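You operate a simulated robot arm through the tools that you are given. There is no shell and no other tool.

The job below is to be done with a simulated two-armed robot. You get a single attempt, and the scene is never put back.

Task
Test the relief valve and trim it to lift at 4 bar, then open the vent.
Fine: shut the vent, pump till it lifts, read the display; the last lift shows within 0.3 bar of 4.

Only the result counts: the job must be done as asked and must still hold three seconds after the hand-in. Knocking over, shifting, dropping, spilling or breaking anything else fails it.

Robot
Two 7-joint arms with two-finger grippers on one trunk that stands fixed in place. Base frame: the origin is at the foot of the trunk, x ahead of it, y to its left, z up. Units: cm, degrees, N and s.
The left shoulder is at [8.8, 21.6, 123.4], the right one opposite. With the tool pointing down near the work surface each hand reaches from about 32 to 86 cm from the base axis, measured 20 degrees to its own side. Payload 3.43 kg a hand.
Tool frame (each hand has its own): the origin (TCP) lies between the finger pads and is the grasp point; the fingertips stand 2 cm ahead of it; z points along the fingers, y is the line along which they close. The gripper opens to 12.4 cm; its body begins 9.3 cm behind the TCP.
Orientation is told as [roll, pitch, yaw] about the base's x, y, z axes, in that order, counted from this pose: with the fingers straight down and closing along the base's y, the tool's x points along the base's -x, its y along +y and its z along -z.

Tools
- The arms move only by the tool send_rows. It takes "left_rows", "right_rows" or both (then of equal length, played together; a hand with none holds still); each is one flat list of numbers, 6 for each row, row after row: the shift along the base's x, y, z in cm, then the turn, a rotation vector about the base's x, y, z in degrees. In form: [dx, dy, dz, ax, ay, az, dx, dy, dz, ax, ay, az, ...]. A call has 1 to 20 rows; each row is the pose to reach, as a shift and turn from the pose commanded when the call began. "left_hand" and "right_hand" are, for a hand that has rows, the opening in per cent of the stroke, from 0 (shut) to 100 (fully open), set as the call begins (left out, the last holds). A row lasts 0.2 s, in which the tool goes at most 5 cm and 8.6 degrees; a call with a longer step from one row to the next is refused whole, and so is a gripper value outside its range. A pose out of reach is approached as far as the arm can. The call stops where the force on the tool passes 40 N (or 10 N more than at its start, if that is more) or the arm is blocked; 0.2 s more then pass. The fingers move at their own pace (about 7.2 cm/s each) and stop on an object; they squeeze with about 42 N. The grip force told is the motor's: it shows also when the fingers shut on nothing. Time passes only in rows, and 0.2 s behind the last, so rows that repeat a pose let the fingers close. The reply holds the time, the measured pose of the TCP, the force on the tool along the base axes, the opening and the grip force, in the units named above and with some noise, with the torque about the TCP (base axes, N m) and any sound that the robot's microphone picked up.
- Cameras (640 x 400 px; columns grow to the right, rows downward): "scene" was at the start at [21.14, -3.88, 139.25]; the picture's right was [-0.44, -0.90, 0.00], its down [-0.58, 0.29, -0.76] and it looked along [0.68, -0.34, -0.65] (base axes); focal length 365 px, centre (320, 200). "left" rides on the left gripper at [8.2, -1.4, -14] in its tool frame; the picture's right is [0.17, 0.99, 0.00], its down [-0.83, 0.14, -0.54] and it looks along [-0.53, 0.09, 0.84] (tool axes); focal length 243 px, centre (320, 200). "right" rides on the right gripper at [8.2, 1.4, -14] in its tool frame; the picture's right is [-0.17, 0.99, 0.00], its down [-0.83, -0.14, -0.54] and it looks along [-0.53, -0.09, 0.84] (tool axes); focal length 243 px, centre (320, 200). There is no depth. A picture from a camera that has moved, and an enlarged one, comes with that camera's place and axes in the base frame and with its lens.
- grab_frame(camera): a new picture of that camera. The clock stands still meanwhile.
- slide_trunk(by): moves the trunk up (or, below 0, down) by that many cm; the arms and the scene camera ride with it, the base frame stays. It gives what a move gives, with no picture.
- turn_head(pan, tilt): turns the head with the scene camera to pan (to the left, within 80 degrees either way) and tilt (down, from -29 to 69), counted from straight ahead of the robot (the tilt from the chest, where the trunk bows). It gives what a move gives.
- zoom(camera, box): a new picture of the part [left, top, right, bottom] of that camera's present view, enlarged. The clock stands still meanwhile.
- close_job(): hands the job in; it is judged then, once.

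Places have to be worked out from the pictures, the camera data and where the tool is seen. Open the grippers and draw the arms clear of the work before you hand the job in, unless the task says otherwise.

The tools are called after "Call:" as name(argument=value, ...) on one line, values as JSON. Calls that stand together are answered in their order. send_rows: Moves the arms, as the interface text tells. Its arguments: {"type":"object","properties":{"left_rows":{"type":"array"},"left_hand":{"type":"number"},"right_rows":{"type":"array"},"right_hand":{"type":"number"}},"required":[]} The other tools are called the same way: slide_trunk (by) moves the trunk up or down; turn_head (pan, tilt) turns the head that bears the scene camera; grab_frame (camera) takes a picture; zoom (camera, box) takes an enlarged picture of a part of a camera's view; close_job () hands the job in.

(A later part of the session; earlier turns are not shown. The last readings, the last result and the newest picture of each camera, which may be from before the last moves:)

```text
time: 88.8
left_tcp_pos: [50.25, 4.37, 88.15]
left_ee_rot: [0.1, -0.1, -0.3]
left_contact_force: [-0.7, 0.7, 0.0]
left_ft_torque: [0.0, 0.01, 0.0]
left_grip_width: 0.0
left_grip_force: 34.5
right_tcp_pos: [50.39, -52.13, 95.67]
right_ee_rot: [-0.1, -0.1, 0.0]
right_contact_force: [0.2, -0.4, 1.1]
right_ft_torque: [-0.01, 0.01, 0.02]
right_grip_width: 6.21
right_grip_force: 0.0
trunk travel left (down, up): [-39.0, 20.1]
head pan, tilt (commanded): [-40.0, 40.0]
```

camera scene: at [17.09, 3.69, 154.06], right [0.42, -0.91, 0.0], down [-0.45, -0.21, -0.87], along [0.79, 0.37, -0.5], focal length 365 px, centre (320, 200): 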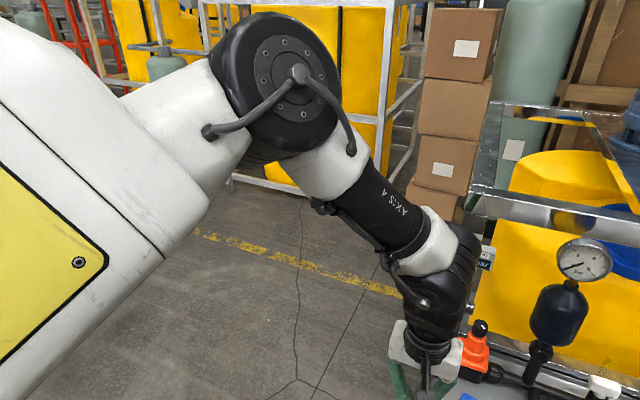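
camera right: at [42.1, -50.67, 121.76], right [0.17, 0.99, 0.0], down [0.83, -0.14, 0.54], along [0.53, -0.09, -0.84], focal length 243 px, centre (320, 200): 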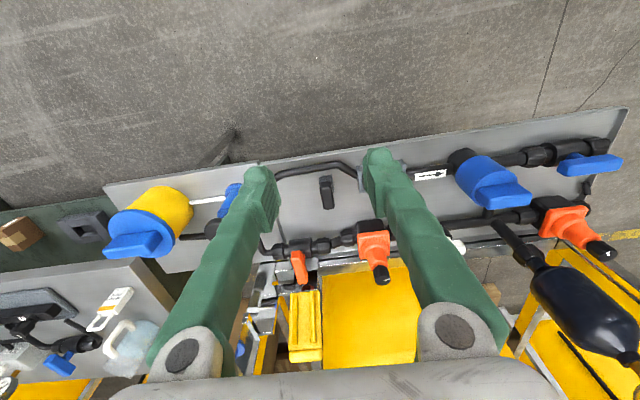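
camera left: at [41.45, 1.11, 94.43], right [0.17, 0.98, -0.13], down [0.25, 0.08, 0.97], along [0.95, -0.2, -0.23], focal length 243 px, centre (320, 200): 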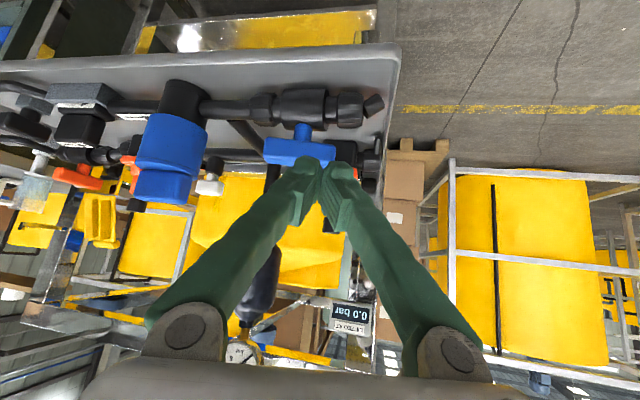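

Now low at the original trunk height. I test forward extension along y≈8, z≈88 (outside the bench's left edge).

Call:
send_rows(left_rows=[1.5, 1, 0, 0, 0, 0, 3, 2, 0, 0, 0, 0, 4.5, 3, 0, 0, 0, 0, 6, 3.5, 0, 0, 0, 0, 7.5, 3.5, 0, 0, 0, 0, 9, 3.5, 0, 0, 0, 0, 10.5, 3.5, 0, 0, 0, 0, 12, 3.5, 0, 0, 0, 0, 13.5, 3.5, 0, 0, 0, 0, 15, 3.5, 0, 0, 0, 0, 15, 3.5, 0, 0, 0, 0])

```text
time: 91.2
left_tcp_pos: [61.34, 6.54, 89.51]
left_ee_rot: [-0.8, -0.3, 1.6]
left_contact_force: [-0.7, 0.1, -0.1]
left_ft_torque: [0.01, 0.01, -0.01]
left_grip_width: 0.0
left_grip_force: 34.4
left hand out of reach, approached as far as the arm can: row 7, 8, 9, 10, 11
right_tcp_pos: [50.52, -52.16, 95.76]
right_ee_rot: [-0.1, 0.1, 0.0]
right_contact_force: [-1.2, 0.2, 0.3]
right_ft_torque: [0.02, -0.01, 0.0]
right_grip_width: 6.21
right_grip_force: 0.0
trunk travel left (down, up): [-39.0, 20.1]
head pan, tilt (commanded): [-40.0, 40.0]
```

Lower trunk gave more forward reach (61 vs 56), so the hand likes being higher relative to the shoulders. I raise both hands 14 cm (left pulled back slightly) and lower the trunk by 14 cm.

Call:
send_rows(left_rows=[-1, 0, 1.5, 0.8, 0, -1.6, -2, 0, 3, 0.8, 0, -1.6, -3, 0, 4.5, 0.8, 0, -1.6, -4, 0, 6, 0.8, 0, -1.6, -5, 0, 7.5, 0.8, 0, -1.6, -6, 0, 9, 0.8, 0, -1.6, -6, 0, 10.5, 0.8, 0, -1.6, -6, 0, 12, 0.8, 0, -1.6, -6, 0, 14, 0.8, 0, -1.6], right_rows=[0, 0, 1.5, 0, 0, 0, 0, 0, 3, 0, 0, 0, 0, 0, 4.5, 0, 0, 0, 0, 0, 6, 0, 0, 0, 0, 0, 7.5, 0, 0, 0, 0, 0, 9, 0, 0, 0, 0, 0, 10.5, 0, 0, 0, 0, 0, 12, 0, 0, 0, 0, 0, 14, 0, 0, 0])

Call:
slide_trunk(by=-14)

Call:
grab_frame(camera="scene")

```text
time: 93.2
left_tcp_pos: [54.62, 5.57, 102.99]
left_ee_rot: [0.8, -0.3, -1.8]
left_contact_force: [-0.7, 0.1, -0.3]
left_ft_torque: [-0.02, -0.04, 0.0]
left_grip_width: 0.0
left_grip_force: 33.7
right_tcp_pos: [50.35, -52.12, 109.99]
right_ee_rot: [-0.1, -0.2, 0.1]
right_contact_force: [-0.6, 0.4, 0.4]
right_ft_torque: [-0.02, -0.05, 0.01]
right_grip_width: 6.2
right_grip_force: 0.1
trunk travel left (down, up): [-39.0, 20.1]
head pan, tilt (commanded): [-40.0, 40.0]
```

```text
time: 94.9
left_tcp_pos: [54.69, 5.78, 88.89]
left_ee_rot: [1.0, -0.2, -1.8]
left_contact_force: [-0.5, 0.6, 0.2]
left_ft_torque: [0.01, -0.03, 0.01]
left_grip_width: 0.01
left_grip_force: 34.5
right_tcp_pos: [50.3, -52.02, 95.76]
right_ee_rot: [0.0, -0.2, 0.0]
right_contact_force: [0.2, 0.2, -0.3]
right_ft_torque: [-0.02, -0.02, -0.02]
right_grip_width: 6.22
right_grip_force: 0.0
trunk travel left (down, up): [-25.0, 34.1]
head pan, tilt (commanded): [-40.0, 40.0]
```

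```text
taken
camera scene: at [23.65, -5.57, 125.29], right [-0.64, -0.77, 0.0], down [-0.49, 0.41, -0.77], along [0.59, -0.49, -0.64], focal length 365 px, centre (320, 200)
```

scene: 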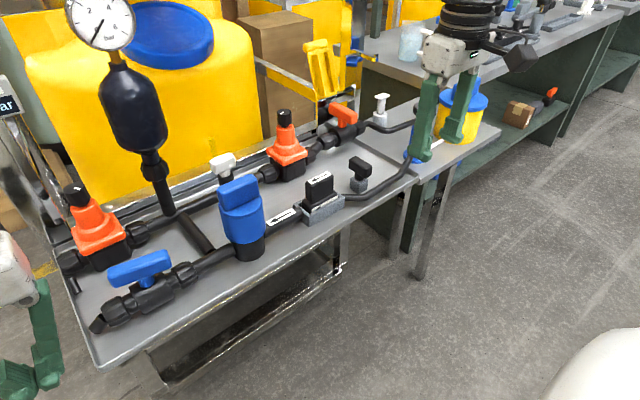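

Lower trunk also leans the robot forward. I test forward extension of the left hand again at this height along y≈8.

Call:
send_rows(left_rows=[1.5, 0.5, 0, 0, 0, 0.9, 3, 1, 0, -1, 0, 1.8, 4.5, 1.5, 0, -1, 0, 1.8, 6, 2, 0, -1, 0, 1.8, 7.5, 2.4, 0, -1, 0, 1.8, 9, 2.4, 0, -1, 0, 1.8, 10.5, 2.4, 0, -1, 0, 1.8, 12, 2.4, 0, -1, 0, 1.8, 13.5, 2.4, 0, -1, 0, 1.8, 15, 2.4, 0, -1, 0, 1.8, 16.5, 2.4, 0, -1, 0, 1.8, 18, 2.4, 0, -1, 0, 1.8, 18, 2.4, 0, -1, 0, 1.8])

```text
time: 97.7
left_tcp_pos: [65.89, 6.17, 89.27]
left_ee_rot: [-1.4, -0.5, 1.7]
left_contact_force: [0.7, 0.5, 0.9]
left_ft_torque: [0.02, 0.02, -0.01]
left_grip_width: 0.0
left_grip_force: 34.4
left hand out of reach, approached as far as the arm can: row 2, 3, 4, 5, 6, 7, 8, 9, 10, 11, 12, 13
right_tcp_pos: [50.38, -52.02, 95.74]
right_ee_rot: [0.0, -0.1, 0.0]
right_contact_force: [-0.5, 0.2, -1.1]
right_ft_torque: [-0.01, 0.02, 0.0]
right_grip_width: 6.18
right_grip_force: 0.1
trunk travel left (down, up): [-25.0, 34.1]
head pan, tilt (commanded): [-40.0, 40.0]
```

Reach is now x≈66. I try inward and forward: toward (69, −3, 92).

Call:
send_rows(left_rows=[0, -1.2, 0.3, 0, 0, 0, 0, -2.4, 0.6, 0, 0, 0, 0, -3.6, 0.9, 0, 0, 0, 0, -4.8, 1.2, 0, 0, 0, 0.5, -6, 1.5, 0, 0, 0, 1, -7.2, 1.8, 0, 0, 0, 1.5, -8.4, 2.1, 0, 0, 0, 2, -9.2, 2.4, 0, 0, 0, 3, -9.2, 2.7, 0, 0, 0, 3, -9.2, 2.7, 0, 0, 0])

Call:
grab_frame(camera="left")

Call:
grab_frame(camera="scene")

```text
time: 98.9
left_tcp_pos: [69.29, 4.14, 93.32]
left_ee_rot: [-6.3, -0.3, 6.6]
left_contact_force: [0.1, -0.3, 0.7]
left_ft_torque: [0.0, 0.01, 0.0]
left_grip_width: 0.01
left_grip_force: 34.9
right_tcp_pos: [50.46, -52.16, 95.71]
right_ee_rot: [0.0, -0.2, 0.0]
right_contact_force: [0.6, 0.6, -0.6]
right_ft_torque: [0.0, 0.02, 0.0]
right_grip_width: 6.2
right_grip_force: 0.1
trunk travel left (down, up): [-25.0, 34.1]
head pan, tilt (commanded): [-40.0, 40.0]
stopped in row 6 (left hand): the arm was blocked; the commanded pose is now the measured one
```

```text
taken
camera left: at [60.93, 3.35, 107.27], right [-0.28, 0.95, -0.11], down [0.8, 0.29, 0.52], along [0.53, 0.06, -0.84], focal length 243 px, centre (320, 200)
```

left: 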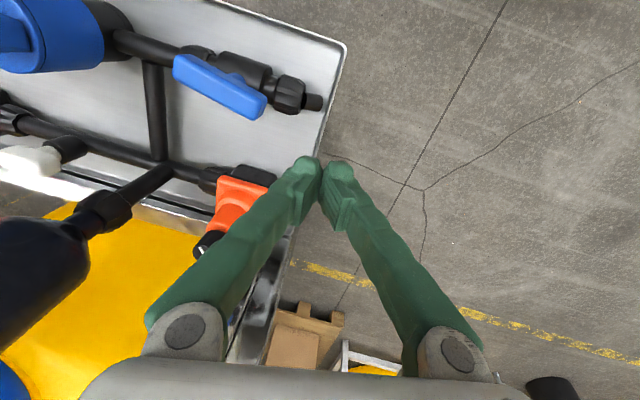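

```text
taken
camera scene: at [23.7, -5.55, 125.28], right [-0.64, -0.77, 0.0], down [-0.49, 0.41, -0.77], along [0.59, -0.49, -0.64], focal length 365 px, centre (320, 200)
```

scene: 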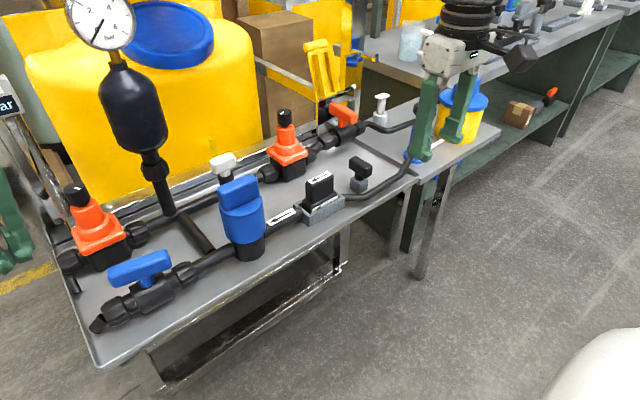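

Blocked again on moving inward. I look with the head toward the left shoulder to see what the upper arm touches.

Call:
turn_head(pan=70, tilt=20)

Call:
grab_frame(camera="scene")

Call:
turn_head(pan=20, tilt=65)

Call:
grab_frame(camera="scene")

```text
time: 100.8
left_tcp_pos: [69.25, 4.04, 93.3]
left_ee_rot: [-6.3, -0.3, 6.7]
left_contact_force: [-0.1, 0.8, -0.2]
left_ft_torque: [-0.02, 0.01, 0.01]
left_grip_width: 0.01
left_grip_force: 34.4
right_tcp_pos: [50.39, -52.09, 95.68]
right_ee_rot: [0.0, 0.0, 0.1]
right_contact_force: [0.9, -0.1, 0.2]
right_ft_torque: [0.01, -0.02, 0.04]
right_grip_width: 6.19
right_grip_force: 0.0
trunk travel left (down, up): [-25.0, 34.1]
head pan, tilt (commanded): [70.0, 20.0]
```

```text
taken
camera scene: at [20.38, 8.63, 128.41], right [0.94, -0.34, 0.0], down [-0.12, -0.32, -0.94], along [0.32, 0.88, -0.34], focal length 365 px, centre (320, 200)
```

scene: 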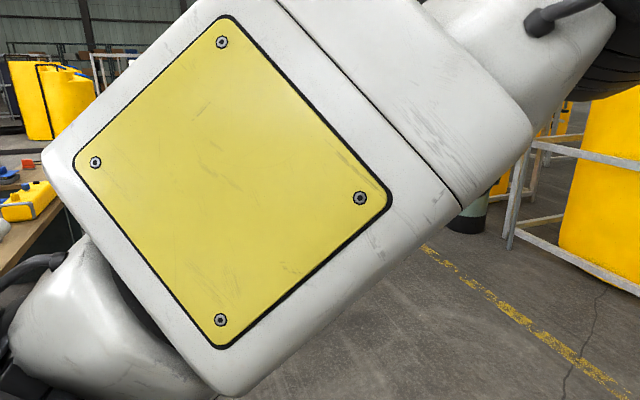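

```text
time: 102.0
left_tcp_pos: [69.33, 3.96, 93.33]
left_ee_rot: [-6.4, -0.1, 6.6]
left_contact_force: [-0.8, 0.2, 0.3]
left_ft_torque: [-0.01, 0.02, -0.01]
left_grip_width: 0.0
left_grip_force: 34.2
right_tcp_pos: [50.35, -52.06, 95.83]
right_ee_rot: [-0.1, 0.0, -0.1]
right_contact_force: [0.3, 0.4, -0.4]
right_ft_torque: [0.01, 0.01, 0.0]
right_grip_width: 6.2
right_grip_force: 0.0
trunk travel left (down, up): [-25.0, 34.1]
head pan, tilt (commanded): [20.0, 65.0]
```

```text
taken
camera scene: at [22.89, 1.96, 122.05], right [0.34, -0.94, 0.0], down [-0.85, -0.31, -0.42], along [0.4, 0.15, -0.91], focal length 365 px, centre (320, 200)
```

scene: 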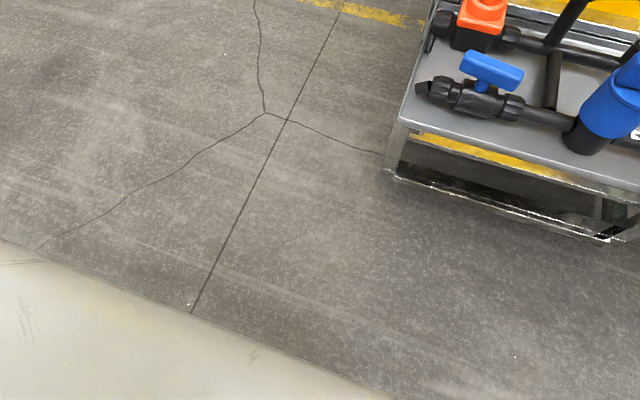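

The upper arm is not touching the head (there is a gap), so these stops are the solver switching arm configurations. Here, left of the bench, there is free space, so I let the change continue by levelling the tool in place and watch where it goes.

Call:
turn_head(pan=-40, tilt=40)

Call:
send_rows(left_rows=[0, 0.5, 0.5, 2, 0, -2, 0, 1, 1, 4, 0, -4, 0, 1.5, 1.5, 6, 0, -6, 0, 2, 2, 6.3, 0, -6.6, 0, 2.5, 2.5, 6.3, 0, -6.6, 0, 3, 3, 6.3, 0, -6.6, 0, 3.5, 3.5, 6.3, 0, -6.6, 0, 4, 4, 6.3, 0, -6.6, 0, 4, 4, 6.3, 0, -6.6])

```text
time: 103.3
left_tcp_pos: [69.23, 3.99, 93.3]
left_ee_rot: [-6.4, -0.2, 6.6]
left_contact_force: [-0.5, -0.2, 0.6]
left_ft_torque: [-0.02, -0.01, -0.01]
left_grip_width: 0.01
left_grip_force: 33.9
right_tcp_pos: [50.43, -52.05, 95.86]
right_ee_rot: [0.1, 0.0, 0.0]
right_contact_force: [-1.0, -0.1, 0.6]
right_ft_torque: [0.04, -0.02, 0.0]
right_grip_width: 6.21
right_grip_force: 0.1
trunk travel left (down, up): [-25.0, 34.1]
head pan, tilt (commanded): [-40.0, 40.0]
```

```text
time: 105.5
left_tcp_pos: [69.0, 5.89, 93.36]
left_ee_rot: [-3.7, -0.6, 5.1]
left_contact_force: [0.3, 1.0, -1.7]
left_ft_torque: [-0.01, -0.01, -0.01]
left_grip_width: 0.0
left_grip_force: 34.6
left hand out of reach, approached as far as the arm can: row 2, 3, 4, 5, 6, 7, 8, 9
right_tcp_pos: [50.51, -52.0, 95.86]
right_ee_rot: [0.0, 0.0, 0.1]
right_contact_force: [0.1, 0.0, -0.4]
right_ft_torque: [-0.03, -0.01, 0.01]
right_grip_width: 6.23
right_grip_force: 0.0
trunk travel left (down, up): [-25.0, 34.1]
head pan, tilt (commanded): [-40.0, 40.0]
stopped in row 9 (left hand): the arm was blocked; the commanded pose is now the measured one
```

I'll instead push deliberately for the other configuration (elbow further out) by commanding an inward target at a safe height, well above the vent, and see whether it completes.

Call:
send_rows(left_rows=[-1, -1, 1.5, 0.5, 0, -0.7, -2, -2, 3, 1, 0, -1.4, -3, -3, 4.5, 1.5, 0, -2, -4, -4, 6, 2, 0, -3, -5, -5, 7.5, 2.5, 0, -4, -6, -6, 9, 3, 0, -5, -7, -7, 10, 3.7, 0, -5, -7, -8, 11, 3.7, 0, -5, -7, -9, 12, 3.7, 0, -5, -7, -9, 12, 3.7, 0, -5, -7, -9, 12, 3.7, 0, -5])

Call:
grab_frame(camera="scene")

```text
time: 106.5
left_tcp_pos: [72.25, 5.31, 99.74]
left_ee_rot: [-7.8, -0.2, 9.5]
left_contact_force: [0.1, 0.7, 0.4]
left_ft_torque: [-0.04, -0.01, 0.0]
left_grip_width: 0.0
left_grip_force: 34.9
left hand out of reach, approached as far as the arm can: row 1, 2, 3, 4, 5
right_tcp_pos: [50.44, -52.02, 95.8]
right_ee_rot: [-0.1, -0.2, -0.1]
right_contact_force: [0.8, 0.9, 0.2]
right_ft_torque: [-0.04, -0.01, -0.03]
right_grip_width: 6.23
right_grip_force: 0.0
trunk travel left (down, up): [-25.0, 34.1]
head pan, tilt (commanded): [-40.0, 40.0]
stopped in row 5 (left hand): the arm was blocked; the commanded pose is now the measured one
```

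```text
taken
camera scene: at [23.69, -5.54, 125.28], right [-0.64, -0.77, 0.0], down [-0.49, 0.41, -0.77], along [0.59, -0.49, -0.64], focal length 365 px, centre (320, 200)
```

scene: 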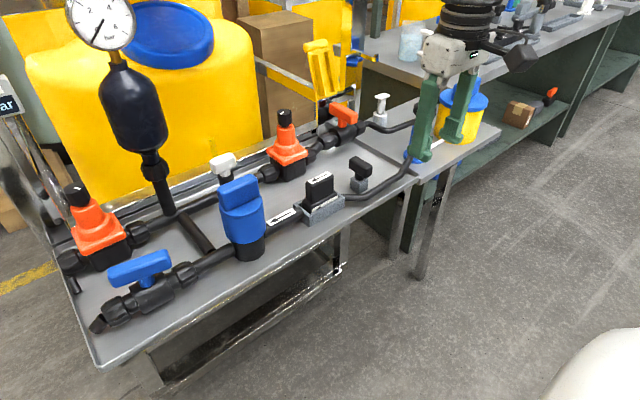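

Working from the observed geometry, the left arm is in an "elbow-up" posture with a limited strip of reach; a human-like elbow-down posture with the fingers pointing forward-down should be much better for this bench. I retreat the left hand to free space first.

Call:
send_rows(left_rows=[-2, 0, 0.5, 1, 0, -1, -4, 0, 1, 2, 0, -2, -6, 0, 1.5, 3, 0, -3, -8, 0, 2, 4, 0, -4, -10, 0, 2.5, 5, 0, -5, -12, 0, 3, 6, 0, -6, -14, 0, 3.5, 7, 0, -7, -16, 0, 4, 7.8, 0, -8, -18, 0, 4, 7.8, 0, -9, -20, 0, 4, 7.8, 0, -9.5, -22, 0, 4, 7.8, 0, -9.5, -22, 0, 4, 7.8, 0, -9.5])

Call:
turn_head(pan=30, tilt=35)

Call:
grab_frame(camera="scene")

```text
time: 108.3
left_tcp_pos: [70.75, 5.7, 96.87]
left_ee_rot: [-5.3, -0.5, 9.0]
left_contact_force: [0.0, 0.7, -0.6]
left_ft_torque: [-0.02, -0.02, -0.02]
left_grip_width: 0.0
left_grip_force: 34.0
left hand out of reach, approached as far as the arm can: row 1, 2, 3, 4, 5, 6, 7, 8
right_tcp_pos: [50.39, -52.03, 95.72]
right_ee_rot: [0.0, 0.0, 0.0]
right_contact_force: [-0.1, -0.1, 0.2]
right_ft_torque: [-0.01, -0.01, 0.0]
right_grip_width: 6.17
right_grip_force: 0.0
trunk travel left (down, up): [-25.0, 34.1]
head pan, tilt (commanded): [-40.0, 40.0]
stopped in row 8 (left hand): the arm was blocked; the commanded pose is now the measured one
```

```text
time: 109.7
left_tcp_pos: [70.87, 5.59, 96.98]
left_ee_rot: [-5.4, -0.5, 8.9]
left_contact_force: [-0.5, 0.5, -0.2]
left_ft_torque: [-0.01, 0.01, -0.02]
left_grip_width: 0.02
left_grip_force: 34.2
right_tcp_pos: [50.44, -52.08, 95.77]
right_ee_rot: [0.0, 0.0, -0.1]
right_contact_force: [0.3, -0.6, -0.2]
right_ft_torque: [0.02, 0.01, 0.01]
right_grip_width: 6.17
right_grip_force: 0.1
trunk travel left (down, up): [-25.0, 34.1]
head pan, tilt (commanded): [30.0, 35.0]
```

```text
taken
camera scene: at [24.82, 4.28, 126.03], right [0.5, -0.87, 0.0], down [-0.5, -0.29, -0.82], along [0.71, 0.41, -0.57], focal length 365 px, centre (320, 200)
```

scene: 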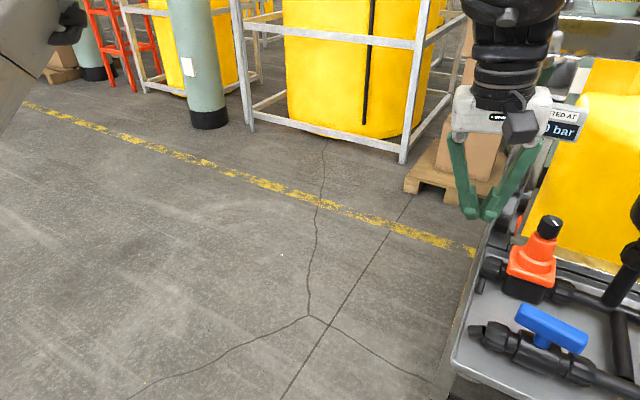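

Even the retreat is refused; I look at the arm posture to understand which way it is stuck.

Call:
turn_head(pan=35, tilt=0)

Call:
grab_frame(camera="scene")

```text
time: 110.8
left_tcp_pos: [70.85, 5.61, 96.97]
left_ee_rot: [-5.5, -0.4, 8.9]
left_contact_force: [0.6, -0.4, -0.2]
left_ft_torque: [0.05, 0.0, 0.01]
left_grip_width: 0.0
left_grip_force: 34.1
right_tcp_pos: [50.49, -52.1, 95.72]
right_ee_rot: [0.0, -0.1, 0.0]
right_contact_force: [0.0, 0.3, 0.2]
right_ft_torque: [-0.03, -0.01, 0.01]
right_grip_width: 6.21
right_grip_force: 0.0
trunk travel left (down, up): [-25.0, 34.1]
head pan, tilt (commanded): [35.0, 0.0]
```

```text
taken
camera scene: at [24.56, 5.04, 131.64], right [0.57, -0.82, 0.0], down [0.0, 0.0, -1.0], along [0.82, 0.57, 0.0], focal length 365 px, centre (320, 200)
```

scene: 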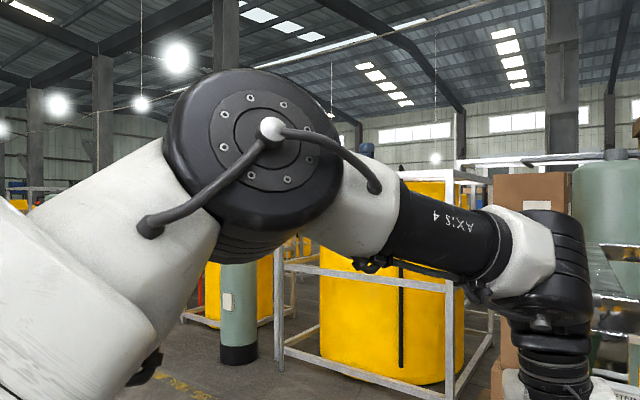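

The upper arm rises steeply and the forearm runs forward; the arm seems to sit at a joint limit here. I try a plain straight retreat without any turning.

Call:
send_rows(left_rows=[-1, 0, 0, 0, 0, 0, -2, 0, 0, 0, 0, 0, -3, 0, 0, 0, 0, 0, -4, 0, 0, 0, 0, 0, -5, 0, 0, 0, 0, 0, -6, 0, 0, 0, 0, 0])

```text
time: 112.2
left_tcp_pos: [63.88, 4.11, 94.66]
left_ee_rot: [-5.4, -0.5, 8.8]
left_contact_force: [0.3, 0.3, 0.4]
left_ft_torque: [-0.03, 0.0, -0.01]
left_grip_width: 0.0
left_grip_force: 33.8
left hand out of reach, approached as far as the arm can: row 1, 2, 3, 4, 5, 6
right_tcp_pos: [50.35, -52.13, 95.73]
right_ee_rot: [-0.1, -0.1, 0.0]
right_contact_force: [0.2, -0.5, 0.3]
right_ft_torque: [-0.03, -0.03, 0.0]
right_grip_width: 6.21
right_grip_force: 0.1
trunk travel left (down, up): [-25.0, 34.1]
head pan, tilt (commanded): [35.0, 0.0]
```

It moved, sliding along a limit on the outward side. I retreat further while going inward and up to leave that limit.

Call:
send_rows(left_rows=[-1, -0.7, 0.5, 0.5, 0, -0.8, -2, -1.4, 1, 1, 0, -1.6, -3, -2, 1.5, 1.5, 0, -2.4, -4, -2.7, 2, 2, 0, -3.2, -5, -3.4, 2.5, 2.5, 0, -4, -6, -4, 3, 3, 0, -4.8, -7, -4.5, 3.5, 3.5, 0, -5.6, -8, -5, 4, 4, 0, -6.4, -9, -5.5, 4.5, 4.5, 0, -7.2, -10, -6, 5, 5.4, 0, -8, -11, -6, 5.5, 5.4, 0, -8.8, -11, -6, 5.5, 5.4, 0, -8.8])

Call:
grab_frame(camera="scene")

```text
time: 114.8
left_tcp_pos: [51.5, -2.12, 98.64]
left_ee_rot: [0.0, -1.0, -0.1]
left_contact_force: [0.1, 0.3, -0.4]
left_ft_torque: [-0.01, 0.01, -0.01]
left_grip_width: 0.0
left_grip_force: 34.3
left hand out of reach, approached as far as the arm can: row 1, 2, 3, 4, 5, 6, 7, 8, 9, 10, 11, 12
right_tcp_pos: [50.42, -52.07, 95.63]
right_ee_rot: [0.0, 0.1, 0.1]
right_contact_force: [0.3, -0.6, -0.1]
right_ft_torque: [0.03, -0.02, -0.03]
right_grip_width: 6.18
right_grip_force: 0.0
trunk travel left (down, up): [-25.0, 34.1]
head pan, tilt (commanded): [35.0, 0.0]
```

```text
taken
camera scene: at [24.57, 5.02, 131.64], right [0.57, -0.82, 0.0], down [0.0, 0.0, -1.0], along [0.82, 0.57, 0.0], focal length 365 px, centre (320, 200)
```

scene: 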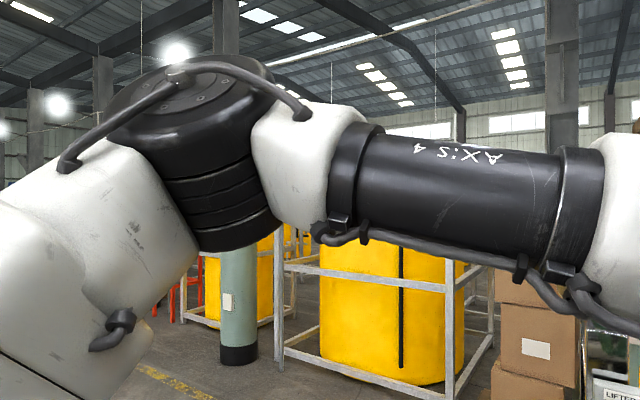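

Now the arm is at (51.5, −2.1, 98.6), level, with the elbow out to the left and the forearm pointing inward – a good posture for tilting the tool forward without a straight wrist. I swing the fingers forward about the wrist to −50° while the wrist stays put, ending above the vent.

Call:
send_rows(left_rows=[1.8, -0.2, -1.2, 0, -5, 0, 3.6, -0.4, -2.1, 0, -10, 0, 5.4, -0.6, -2.9, 0, -15, 0, 7.1, -0.8, -3.4, 0, -20, 0, 8.7, -0.95, -3.9, 0, -25, 0, 8.7, -0.95, -3.9, 0, -25, 0])

```text
time: 116.2
left_tcp_pos: [60.24, -3.11, 94.78]
left_ee_rot: [0.2, -25.9, -0.3]
left_contact_force: [-0.3, 0.5, -0.4]
left_ft_torque: [0.0, -0.02, 0.01]
left_grip_width: 0.0
left_grip_force: 34.3
right_tcp_pos: [50.42, -52.16, 95.71]
right_ee_rot: [0.0, -0.1, 0.0]
right_contact_force: [-0.7, -0.5, -0.3]
right_ft_torque: [0.03, -0.02, 0.01]
right_grip_width: 6.2
right_grip_force: 0.1
trunk travel left (down, up): [-25.0, 34.1]
head pan, tilt (commanded): [35.0, 0.0]
```

Excellent – exact tracking with no warnings. I continue the swing to −50°.

Call:
send_rows(left_rows=[1.6, -0.2, -0.2, 0, -5, 0, 3.1, -0.4, -0.2, 0, -10, 0, 4.4, -0.5, -0.1, 0, -15, 0, 5.6, -0.7, 0.2, 0, -20, 0, 6.7, -0.9, 0.6, 0, -25, 0, 6.7, -0.9, 0.6, 0, -25, 0])

Call:
grab_frame(camera="left")

```text
time: 117.5
left_tcp_pos: [67.15, -3.88, 95.96]
left_ee_rot: [-1.2, -51.0, 1.2]
left_contact_force: [-0.5, 0.4, 0.1]
left_ft_torque: [0.02, 0.0, -0.03]
left_grip_width: 0.0
left_grip_force: 34.7
right_tcp_pos: [50.52, -52.2, 95.7]
right_ee_rot: [0.1, -0.1, 0.0]
right_contact_force: [-0.3, 0.4, 0.1]
right_ft_torque: [0.02, -0.02, 0.01]
right_grip_width: 6.22
right_grip_force: 0.0
trunk travel left (down, up): [-25.0, 34.1]
head pan, tilt (commanded): [35.0, 0.0]
```

```text
taken
camera left: at [50.97, -5.34, 98.43], right [-0.11, 0.98, -0.14], down [0.1, 0.15, 0.98], along [0.99, 0.09, -0.12], focal length 243 px, centre (320, 200)
```

left: 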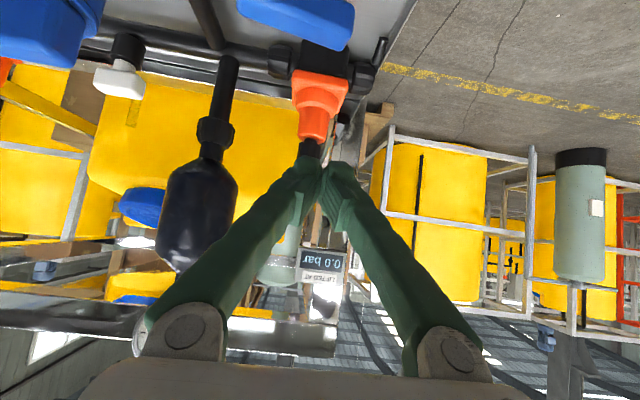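

Now the hand tracks well here, the display ("0.0 bar") is in view. I back off and lower in front of the vent bar's left end with −40° tilt.

Call:
send_rows(left_rows=[-1, 0.2, -0.8, 0, 2, 0, -2, 0.4, -2, 0, 4, 0, -3, 0.6, -3.5, 0, 6, 0, -4, 0.8, -5, 0, 8, 0, -5, 1, -6.7, 0.5, 10, -0.5, -5.65, 1.1, -8.4, 1, 11, -1, -5.65, 1.1, -10, 1, 11, -1, -5.65, 1.1, -11.5, 1, 11, -1, -5.65, 1.1, -11.5, 1, 11, -1])

Call:
grab_frame(camera="left")

Call:
turn_head(pan=-20, tilt=45)

Call:
grab_frame(camera="scene")

```text
time: 119.5
left_tcp_pos: [61.37, -2.65, 83.88]
left_ee_rot: [1.6, -39.9, -2.2]
left_contact_force: [-0.3, 0.6, -0.6]
left_ft_torque: [-0.01, 0.0, 0.0]
left_grip_width: 0.01
left_grip_force: 34.2
right_tcp_pos: [50.34, -52.02, 95.8]
right_ee_rot: [0.1, -0.1, 0.0]
right_contact_force: [0.2, -0.3, -0.2]
right_ft_torque: [0.0, 0.02, 0.02]
right_grip_width: 6.19
right_grip_force: 0.1
trunk travel left (down, up): [-25.0, 34.1]
head pan, tilt (commanded): [35.0, 0.0]
```

```text
taken
camera left: at [45.84, -3.89, 89.15], right [-0.11, 0.99, -0.09], down [0.29, 0.11, 0.95], along [0.95, 0.08, -0.3], focal length 243 px, centre (320, 200)
```

left: 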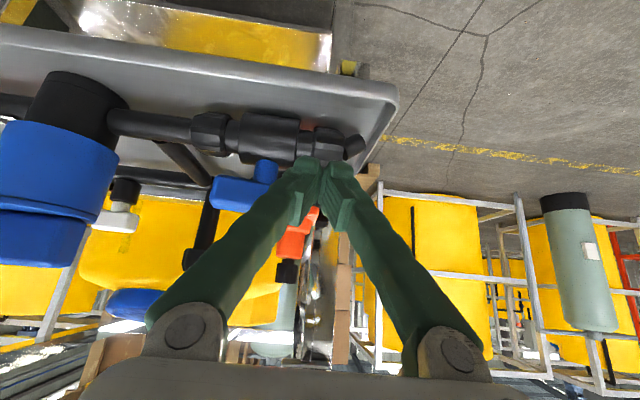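

```text
time: 120.8
left_tcp_pos: [61.21, -2.58, 83.88]
left_ee_rot: [1.6, -39.9, -2.1]
left_contact_force: [0.1, 0.0, -0.2]
left_ft_torque: [0.02, 0.01, 0.04]
left_grip_width: 0.0
left_grip_force: 33.9
right_tcp_pos: [50.52, -52.03, 95.7]
right_ee_rot: [0.0, 0.0, 0.0]
right_contact_force: [0.7, -0.5, 1.4]
right_ft_torque: [-0.01, 0.03, 0.01]
right_grip_width: 6.19
right_grip_force: 0.1
trunk travel left (down, up): [-25.0, 34.1]
head pan, tilt (commanded): [-20.0, 45.0]
```

```text
taken
camera scene: at [24.83, -2.9, 124.55], right [-0.34, -0.94, 0.0], down [-0.66, 0.24, -0.71], along [0.67, -0.24, -0.71], focal length 365 px, centre (320, 200)
```

scene: 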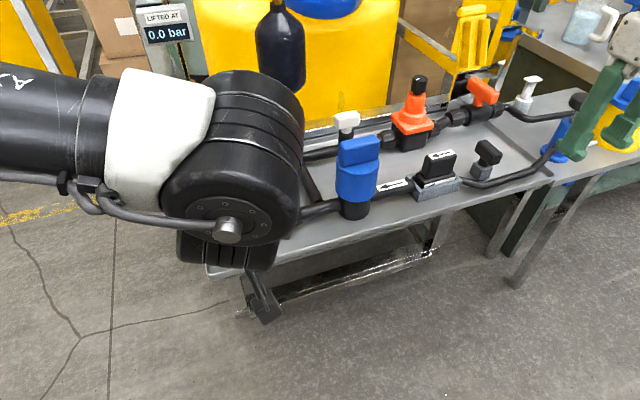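

Left fingertips are just in front of the bar's left end (bar z≈81.8–84.4, body top ≈80). I push forward along the arc to turn it about 40° and check forces.

Call:
send_rows(left_rows=[0.8, 0, 0.1, 0, 0, 0, 1.6, -0.1, 0.1, 0, 0, 0, 2.26, -0.15, 0.1, 0, 0, 0, 2.8, -0.1, 0.1, 0, 0, 0, 3.3, 0, 0.1, 0, 0, 0, 3.7, 0.1, 0.1, 0, 0, 0, 4.1, 0.05, 0.1, 0, 0, 0, 4.45, -0.05, 0.1, 0, 0, 0, 4.45, -0.05, 0.1, 0, 0, 0])

Call:
grab_frame(camera="left")

Call:
zoom(camera="scene", box=[200, 100, 420, 300])

```text
time: 122.8
left_tcp_pos: [65.78, -2.95, 83.95]
left_ee_rot: [1.6, -39.9, -2.2]
left_contact_force: [-1.0, 0.4, -1.2]
left_ft_torque: [0.0, 0.03, 0.0]
left_grip_width: 0.0
left_grip_force: 34.2
right_tcp_pos: [50.39, -52.0, 95.65]
right_ee_rot: [0.0, 0.0, 0.0]
right_contact_force: [0.4, 0.3, -0.4]
right_ft_torque: [0.0, 0.02, 0.01]
right_grip_width: 6.2
right_grip_force: 0.0
trunk travel left (down, up): [-25.0, 34.1]
head pan, tilt (commanded): [-20.0, 45.0]
```

```text
taken
camera left: at [50.36, -4.02, 89.35], right [-0.11, 0.99, -0.09], down [0.29, 0.11, 0.95], along [0.95, 0.08, -0.3], focal length 243 px, centre (320, 200)
```

left: 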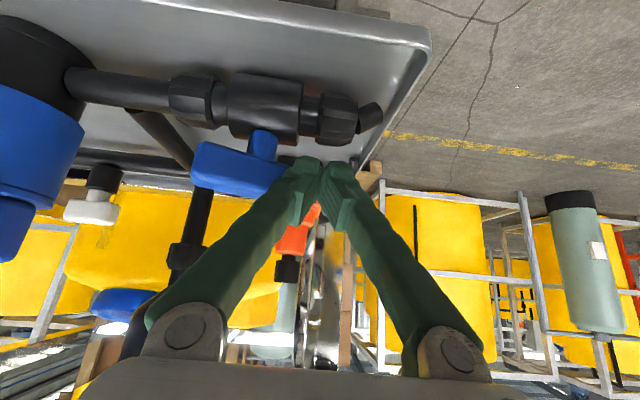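

```text
2.00 times, centred on (310, 200) of scene
camera zoom: at [24.82, -2.9, 124.55], right [-0.34, -0.94, 0.0], down [-0.66, 0.24, -0.71], along [0.66, -0.24, -0.71], focal length 729 px, centre (340, 200)
```

zoom: 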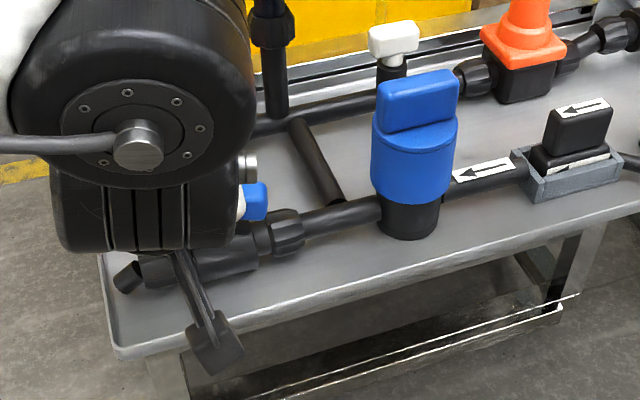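

Almost no force yet; I zoom in to see the contact.

Call:
zoom(camera="left", box=[170, 80, 400, 260])

```text
2.22 times, centred on (285, 170) of left
camera zoom: at [50.36, -4.02, 89.35], right [-0.11, 0.99, -0.09], down [0.29, 0.11, 0.95], along [0.95, 0.08, -0.3], focal length 539 px, centre (398, 267)
```

zoom: 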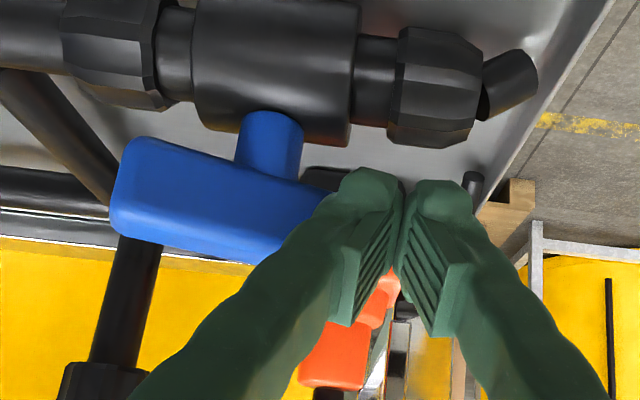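

The bar has begun to turn clockwise (its slope in the picture has changed), with very little force. I continue along the arc toward 90°.

Call:
send_rows(left_rows=[0.6, 0.2, 0, 0, 0, 0, 1.2, 0.3, 0, 0, 0, 0, 1.6, 0.1, 0, 0, 0, 0, 1.9, -0.05, 0, 0, 0, 0, 2.2, -0.3, 0, 0, 0, 0, 2.45, -0.6, 0, 0, 0, 0, 2.7, -0.95, 0, 0, 0, 0, 2.85, -1.3, 0, 0, 0, 0, 2.9, -1.6, 0, 0, 0, 0, 2.9, -1.6, 0, 0, 0, 0])

Call:
zoom(camera="left", box=[170, 80, 400, 260])

Call:
zoom(camera="scene", box=[200, 100, 420, 300])

```text
time: 125.0
left_tcp_pos: [69.37, -3.39, 84.5]
left_ee_rot: [0.7, -39.9, -0.3]
left_contact_force: [0.5, -0.2, -1.0]
left_ft_torque: [-0.04, -0.01, -0.01]
left_grip_width: 0.01
left_grip_force: 34.7
right_tcp_pos: [50.39, -51.96, 95.7]
right_ee_rot: [0.0, 0.0, 0.0]
right_contact_force: [0.9, 0.4, 0.1]
right_ft_torque: [0.01, 0.03, 0.03]
right_grip_width: 6.2
right_grip_force: 0.0
trunk travel left (down, up): [-25.0, 34.1]
head pan, tilt (commanded): [-20.0, 45.0]
```

```text
2.22 times, centred on (285, 170) of left
camera zoom: at [54.02, -4.82, 89.71], right [-0.13, 0.99, -0.1], down [0.29, 0.13, 0.95], along [0.95, 0.1, -0.3], focal length 539 px, centre (398, 267)
```

zoom: 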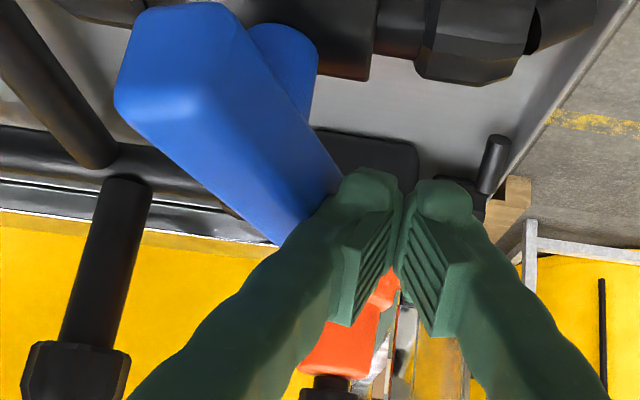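

```text
2.00 times, centred on (310, 200) of scene
camera zoom: at [24.83, -2.9, 124.55], right [-0.34, -0.94, 0.0], down [-0.66, 0.24, -0.71], along [0.66, -0.24, -0.71], focal length 729 px, centre (340, 200)
```

zoom: 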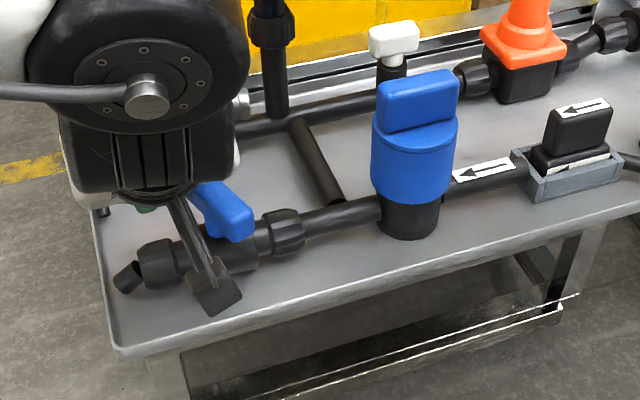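

The bar has turned to roughly 60°. The hand lags about 1 cm in y, so I keep pressing toward −y to finish the quarter turn.

Call:
send_rows(left_rows=[0, 0, 0, 0, 0, 0, 0, -0.4, 0, 0, 0, 0, 0, -0.8, 0, 0, 0, 0, 0, -1.2, 0, 0, 0, 0, 0, -1.6, 0, 0, 0, 0, 0, -1.6, 0, 0, 0, 0, 0, -1.6, 0, 0, 0, 0])

Call:
zoom(camera="left", box=[170, 80, 400, 260])

Call:
zoom(camera="scene", box=[200, 100, 420, 300])

```text
time: 126.8
left_tcp_pos: [70.97, -3.02, 85.19]
left_ee_rot: [-1.3, -39.8, 3.6]
left_contact_force: [0.1, -0.1, 0.3]
left_ft_torque: [0.02, 0.0, 0.04]
left_grip_width: 0.0
left_grip_force: 34.5
right_tcp_pos: [50.61, -52.04, 95.69]
right_ee_rot: [0.0, -0.1, 0.0]
right_contact_force: [0.0, -0.2, 1.5]
right_ft_torque: [-0.03, -0.01, -0.02]
right_grip_width: 6.22
right_grip_force: 0.1
trunk travel left (down, up): [-25.0, 34.1]
head pan, tilt (commanded): [-20.0, 45.0]
stopped in row 7 (left hand): the arm was blocked; the commanded pose is now the measured one
```

```text
2.22 times, centred on (285, 170) of left
camera zoom: at [55.69, -5.02, 90.56], right [-0.17, 0.98, -0.12], down [0.28, 0.17, 0.94], along [0.94, 0.13, -0.31], focal length 539 px, centre (398, 267)
```

zoom: 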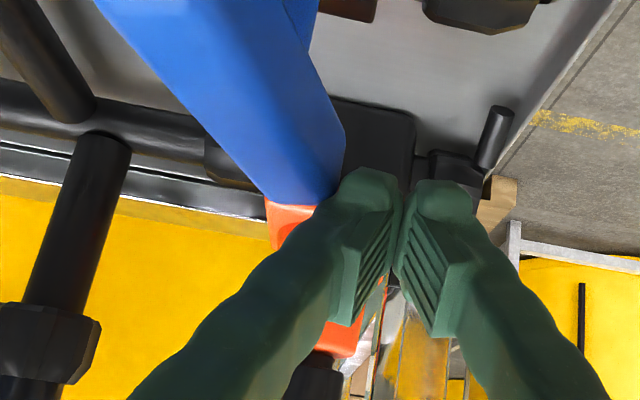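

```text
2.00 times, centred on (310, 200) of scene
camera zoom: at [24.83, -2.88, 124.55], right [-0.34, -0.94, 0.0], down [-0.66, 0.24, -0.71], along [0.66, -0.24, -0.71], focal length 729 px, centre (340, 200)
```

zoom: 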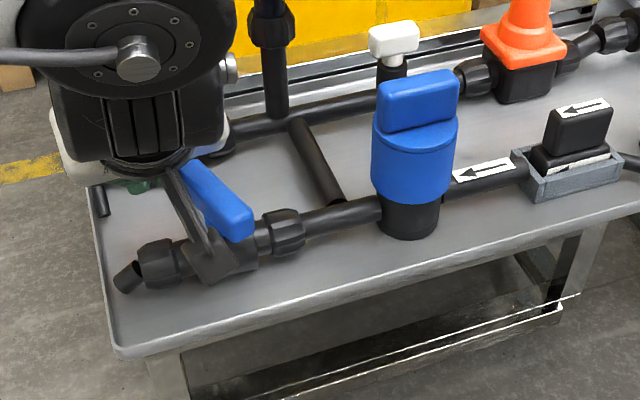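

The hand was deflected forward/outward again without any force at the tool, so a link further up must be touching something. I look left and down with the head to find the contact.

Call:
turn_head(pan=60, tilt=35)

Call:
grab_frame(camera="scene")

Call:
turn_head(pan=15, tilt=15)

Call:
grab_frame(camera="scene")

```text
time: 128.3
left_tcp_pos: [71.01, -2.95, 85.18]
left_ee_rot: [-1.0, -39.9, 3.5]
left_contact_force: [0.9, 0.5, 0.0]
left_ft_torque: [0.02, 0.0, 0.0]
left_grip_width: 0.0
left_grip_force: 34.7
right_tcp_pos: [50.36, -52.08, 95.67]
right_ee_rot: [0.1, 0.0, 0.1]
right_contact_force: [0.8, -0.4, -0.3]
right_ft_torque: [0.02, 0.02, -0.03]
right_grip_width: 6.21
right_grip_force: 0.2
trunk travel left (down, up): [-25.0, 34.1]
head pan, tilt (commanded): [60.0, 35.0]
```

```text
taken
camera scene: at [21.59, 7.5, 126.03], right [0.87, -0.5, 0.0], down [-0.29, -0.5, -0.82], along [0.41, 0.71, -0.57], focal length 365 px, centre (320, 200)
```

scene: 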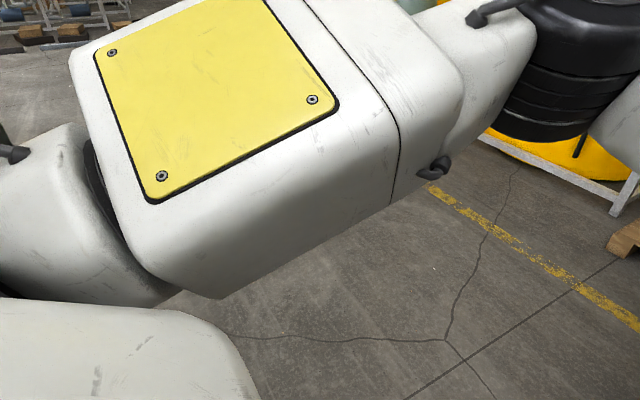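

```text
time: 129.4
left_tcp_pos: [70.97, -2.9, 84.95]
left_ee_rot: [-1.1, -39.8, 3.5]
left_contact_force: [-0.6, 0.3, -0.6]
left_ft_torque: [0.0, -0.01, 0.0]
left_grip_width: 0.0
left_grip_force: 34.0
right_tcp_pos: [50.27, -52.19, 95.76]
right_ee_rot: [0.0, -0.1, 0.0]
right_contact_force: [-0.2, 1.0, -0.3]
right_ft_torque: [-0.04, -0.04, 0.01]
right_grip_width: 6.17
right_grip_force: 0.0
trunk travel left (down, up): [-25.0, 34.1]
head pan, tilt (commanded): [15.0, 15.0]
```

```text
taken
camera scene: at [26.2, 2.31, 129.23], right [0.26, -0.97, 0.0], down [-0.25, -0.07, -0.97], along [0.93, 0.25, -0.26], focal length 365 px, centre (320, 200)
```

scene: 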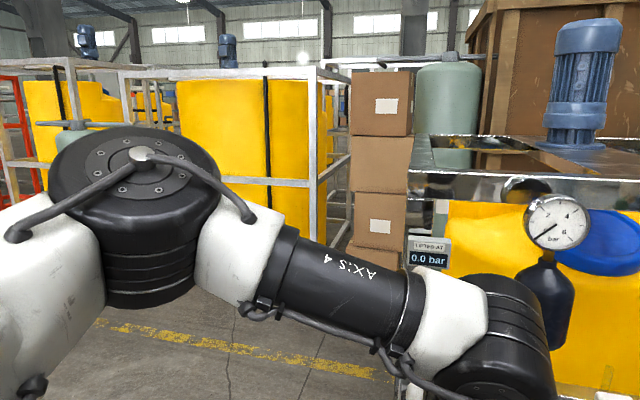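

The upper arm seems to press inward against the chest/neck side when the wrist is far forward and inward. Bar angle now ≈76°. Turning the hand's yaw negative (fingers pointing right-forward) moves the wrist outward, so I finish the push with a yaw of −20° and 1.6 cm toward −y.

Call:
send_rows(left_rows=[0, 0, -0.3, 0, 0, -4, 0, -0.3, -0.6, 0, 0, -8, -0.2, -0.6, -0.8, 0, 0, -12, -0.4, -0.9, -0.8, 0, 0, -16, -0.5, -1.2, -0.8, 0, 0, -20, -0.6, -1.6, -0.8, 0, 0, -22, -0.6, -1.6, -0.8, 0, 0, -22, -0.6, -1.6, -0.8, 0, 0, -22])

Call:
turn_head(pan=-20, tilt=45)

Call:
zoom(camera="scene", box=[200, 100, 420, 300])

Call:
grab_frame(camera="left")

```text
time: 130.5
left_tcp_pos: [74.29, 0.34, 88.71]
left_ee_rot: [-9.3, -41.6, -1.0]
left_contact_force: [-0.8, -1.0, 0.2]
left_ft_torque: [-0.01, -0.01, -0.04]
left_grip_width: 0.01
left_grip_force: 34.5
right_tcp_pos: [50.56, -52.01, 95.77]
right_ee_rot: [0.0, -0.1, 0.0]
right_contact_force: [0.4, 1.2, 0.0]
right_ft_torque: [0.03, 0.0, -0.01]
right_grip_width: 6.21
right_grip_force: 0.0
trunk travel left (down, up): [-25.0, 34.1]
head pan, tilt (commanded): [15.0, 15.0]
stopped in row 5 (left hand): the arm was blocked; the commanded pose is now the measured one
```

```text
time: 131.5
left_tcp_pos: [74.32, 0.22, 88.69]
left_ee_rot: [-9.2, -41.4, -1.1]
left_contact_force: [-0.5, 0.6, -0.2]
left_ft_torque: [0.0, -0.02, 0.01]
left_grip_width: 0.01
left_grip_force: 34.1
right_tcp_pos: [50.5, -52.06, 95.79]
right_ee_rot: [0.0, -0.1, 0.0]
right_contact_force: [0.0, 0.3, 1.0]
right_ft_torque: [0.01, -0.03, 0.02]
right_grip_width: 6.22
right_grip_force: 0.2
trunk travel left (down, up): [-25.0, 34.1]
head pan, tilt (commanded): [-20.0, 45.0]
```

```text
2.00 times, centred on (310, 200) of scene
camera zoom: at [24.84, -2.89, 124.55], right [-0.34, -0.94, 0.0], down [-0.66, 0.24, -0.71], along [0.67, -0.24, -0.71], focal length 729 px, centre (340, 200)
```

zoom: 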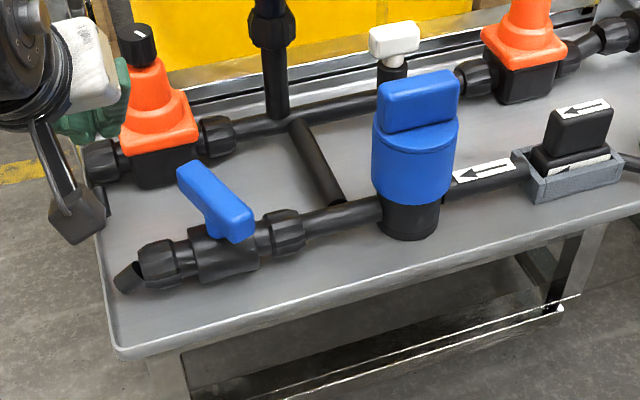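

```text
taken
camera left: at [58.83, 1.47, 93.61], right [0.0, 0.97, -0.23], down [0.29, 0.22, 0.93], along [0.96, -0.07, -0.28], focal length 243 px, centre (320, 200)
```

left: 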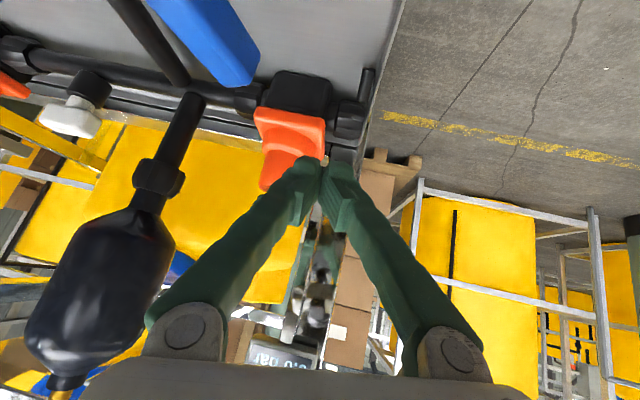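

The deflections are pure rotations about the shoulder (outward/up), so the upper arm can't swing further inward – the elbow has to be carried further out. I retreat from the cone, then slide the hand outward against its limit (which pushes the elbow out) and come back inward.

Call:
send_rows(left_rows=[-1.5, 0, 0.8, 1, 0, 0, -3, 0, 1.6, 2, 0, 0, -4.5, 0, 2.4, 3, 0, 0, -6, 0, 3.2, 4, 0, 0, -7.5, 0, 4, 5, 0, 0, -9, 0, 4.8, 6, 0, 0, -10.5, 0, 5.6, 7, 0, 0, -12, 0, 6.4, 7, 0, 0, -13.5, 0, 7.2, 7, 0, 0, -15, 0, 8, 7, 0, 0, -16.5, 0, 8, 7, 0, 0, -18, 0, 8, 7, 0, 0, -18, 0, 8, 7, 0, 0])

Call:
send_rows(left_rows=[-0.5, 1.5, 0, 0, 0, 0, -1, 3, 0, 0, 0, 0, -1.5, 4.5, 0, 0, 0, 0, -2, 6, 0, 0, 0, 0, -2.5, 7.5, 0, 0, 0, 0, -3, 9, 0, 0, 0, 0, -3.5, 10.5, 0, 0, 0, 0, -4, 12, 0, 0, 0, 0, -4.5, 13.5, 0, 0, 0, 0, -5, 15, 0, 0, 0, 0, -5.5, 16.5, 0, 0, 0, 0, -6, 18, 0, 0, 0, 0, -6.5, 19.5, 0, 0, 0, 0, -7, 21, 0, 0, 0, 0, -7, 22.5, 0, 0, 0, 0])

Call:
turn_head(pan=35, tilt=0)

Call:
grab_frame(camera="scene")

```text
time: 134.3
left_tcp_pos: [56.16, 0.07, 96.52]
left_ee_rot: [0.3, -40.9, -7.7]
left_contact_force: [0.1, -0.6, -0.3]
left_ft_torque: [0.01, 0.02, 0.0]
left_grip_width: 0.0
left_grip_force: 33.8
right_tcp_pos: [50.4, -52.1, 95.66]
right_ee_rot: [0.1, -0.1, 0.1]
right_contact_force: [0.3, 1.2, 0.2]
right_ft_torque: [-0.01, 0.01, -0.02]
right_grip_width: 6.2
right_grip_force: 0.1
trunk travel left (down, up): [-25.0, 34.1]
head pan, tilt (commanded): [-20.0, 45.0]
```

```text
time: 137.5
left_tcp_pos: [55.29, 21.12, 98.24]
left_ee_rot: [0.2, -40.9, -7.6]
left_contact_force: [-1.0, 1.3, 0.0]
left_ft_torque: [-0.04, 0.01, -0.05]
left_grip_width: 0.0
left_grip_force: 34.6
left hand out of reach, approached as far as the arm can: row 9, 10, 11, 12, 13, 14, 15
right_tcp_pos: [50.45, -51.86, 95.93]
right_ee_rot: [-0.2, -0.1, 0.0]
right_contact_force: [0.9, -0.1, 0.2]
right_ft_torque: [-0.08, -0.04, 0.02]
right_grip_width: 6.2
right_grip_force: 0.1
trunk travel left (down, up): [-25.0, 34.1]
head pan, tilt (commanded): [-20.0, 45.0]
```

```text
time: 138.8
left_tcp_pos: [55.35, 20.81, 98.19]
left_ee_rot: [0.4, -40.9, -7.7]
left_contact_force: [0.1, -0.1, 0.1]
left_ft_torque: [-0.02, 0.03, -0.01]
left_grip_width: 0.0
left_grip_force: 34.1
right_tcp_pos: [50.48, -52.1, 95.8]
right_ee_rot: [0.0, -0.1, 0.1]
right_contact_force: [-0.5, -0.2, 0.0]
right_ft_torque: [-0.01, 0.01, -0.03]
right_grip_width: 6.23
right_grip_force: 0.0
trunk travel left (down, up): [-25.0, 34.1]
head pan, tilt (commanded): [35.0, 0.0]
```

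```text
taken
camera scene: at [24.57, 5.02, 131.64], right [0.57, -0.82, 0.0], down [0.0, 0.0, -1.0], along [0.82, 0.57, 0.0], focal length 365 px, centre (320, 200)
```

scene: 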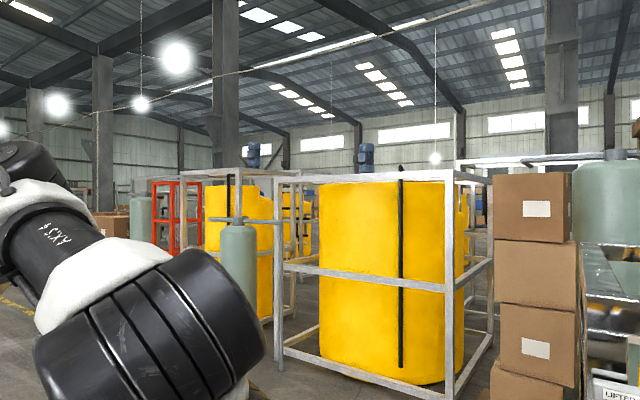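

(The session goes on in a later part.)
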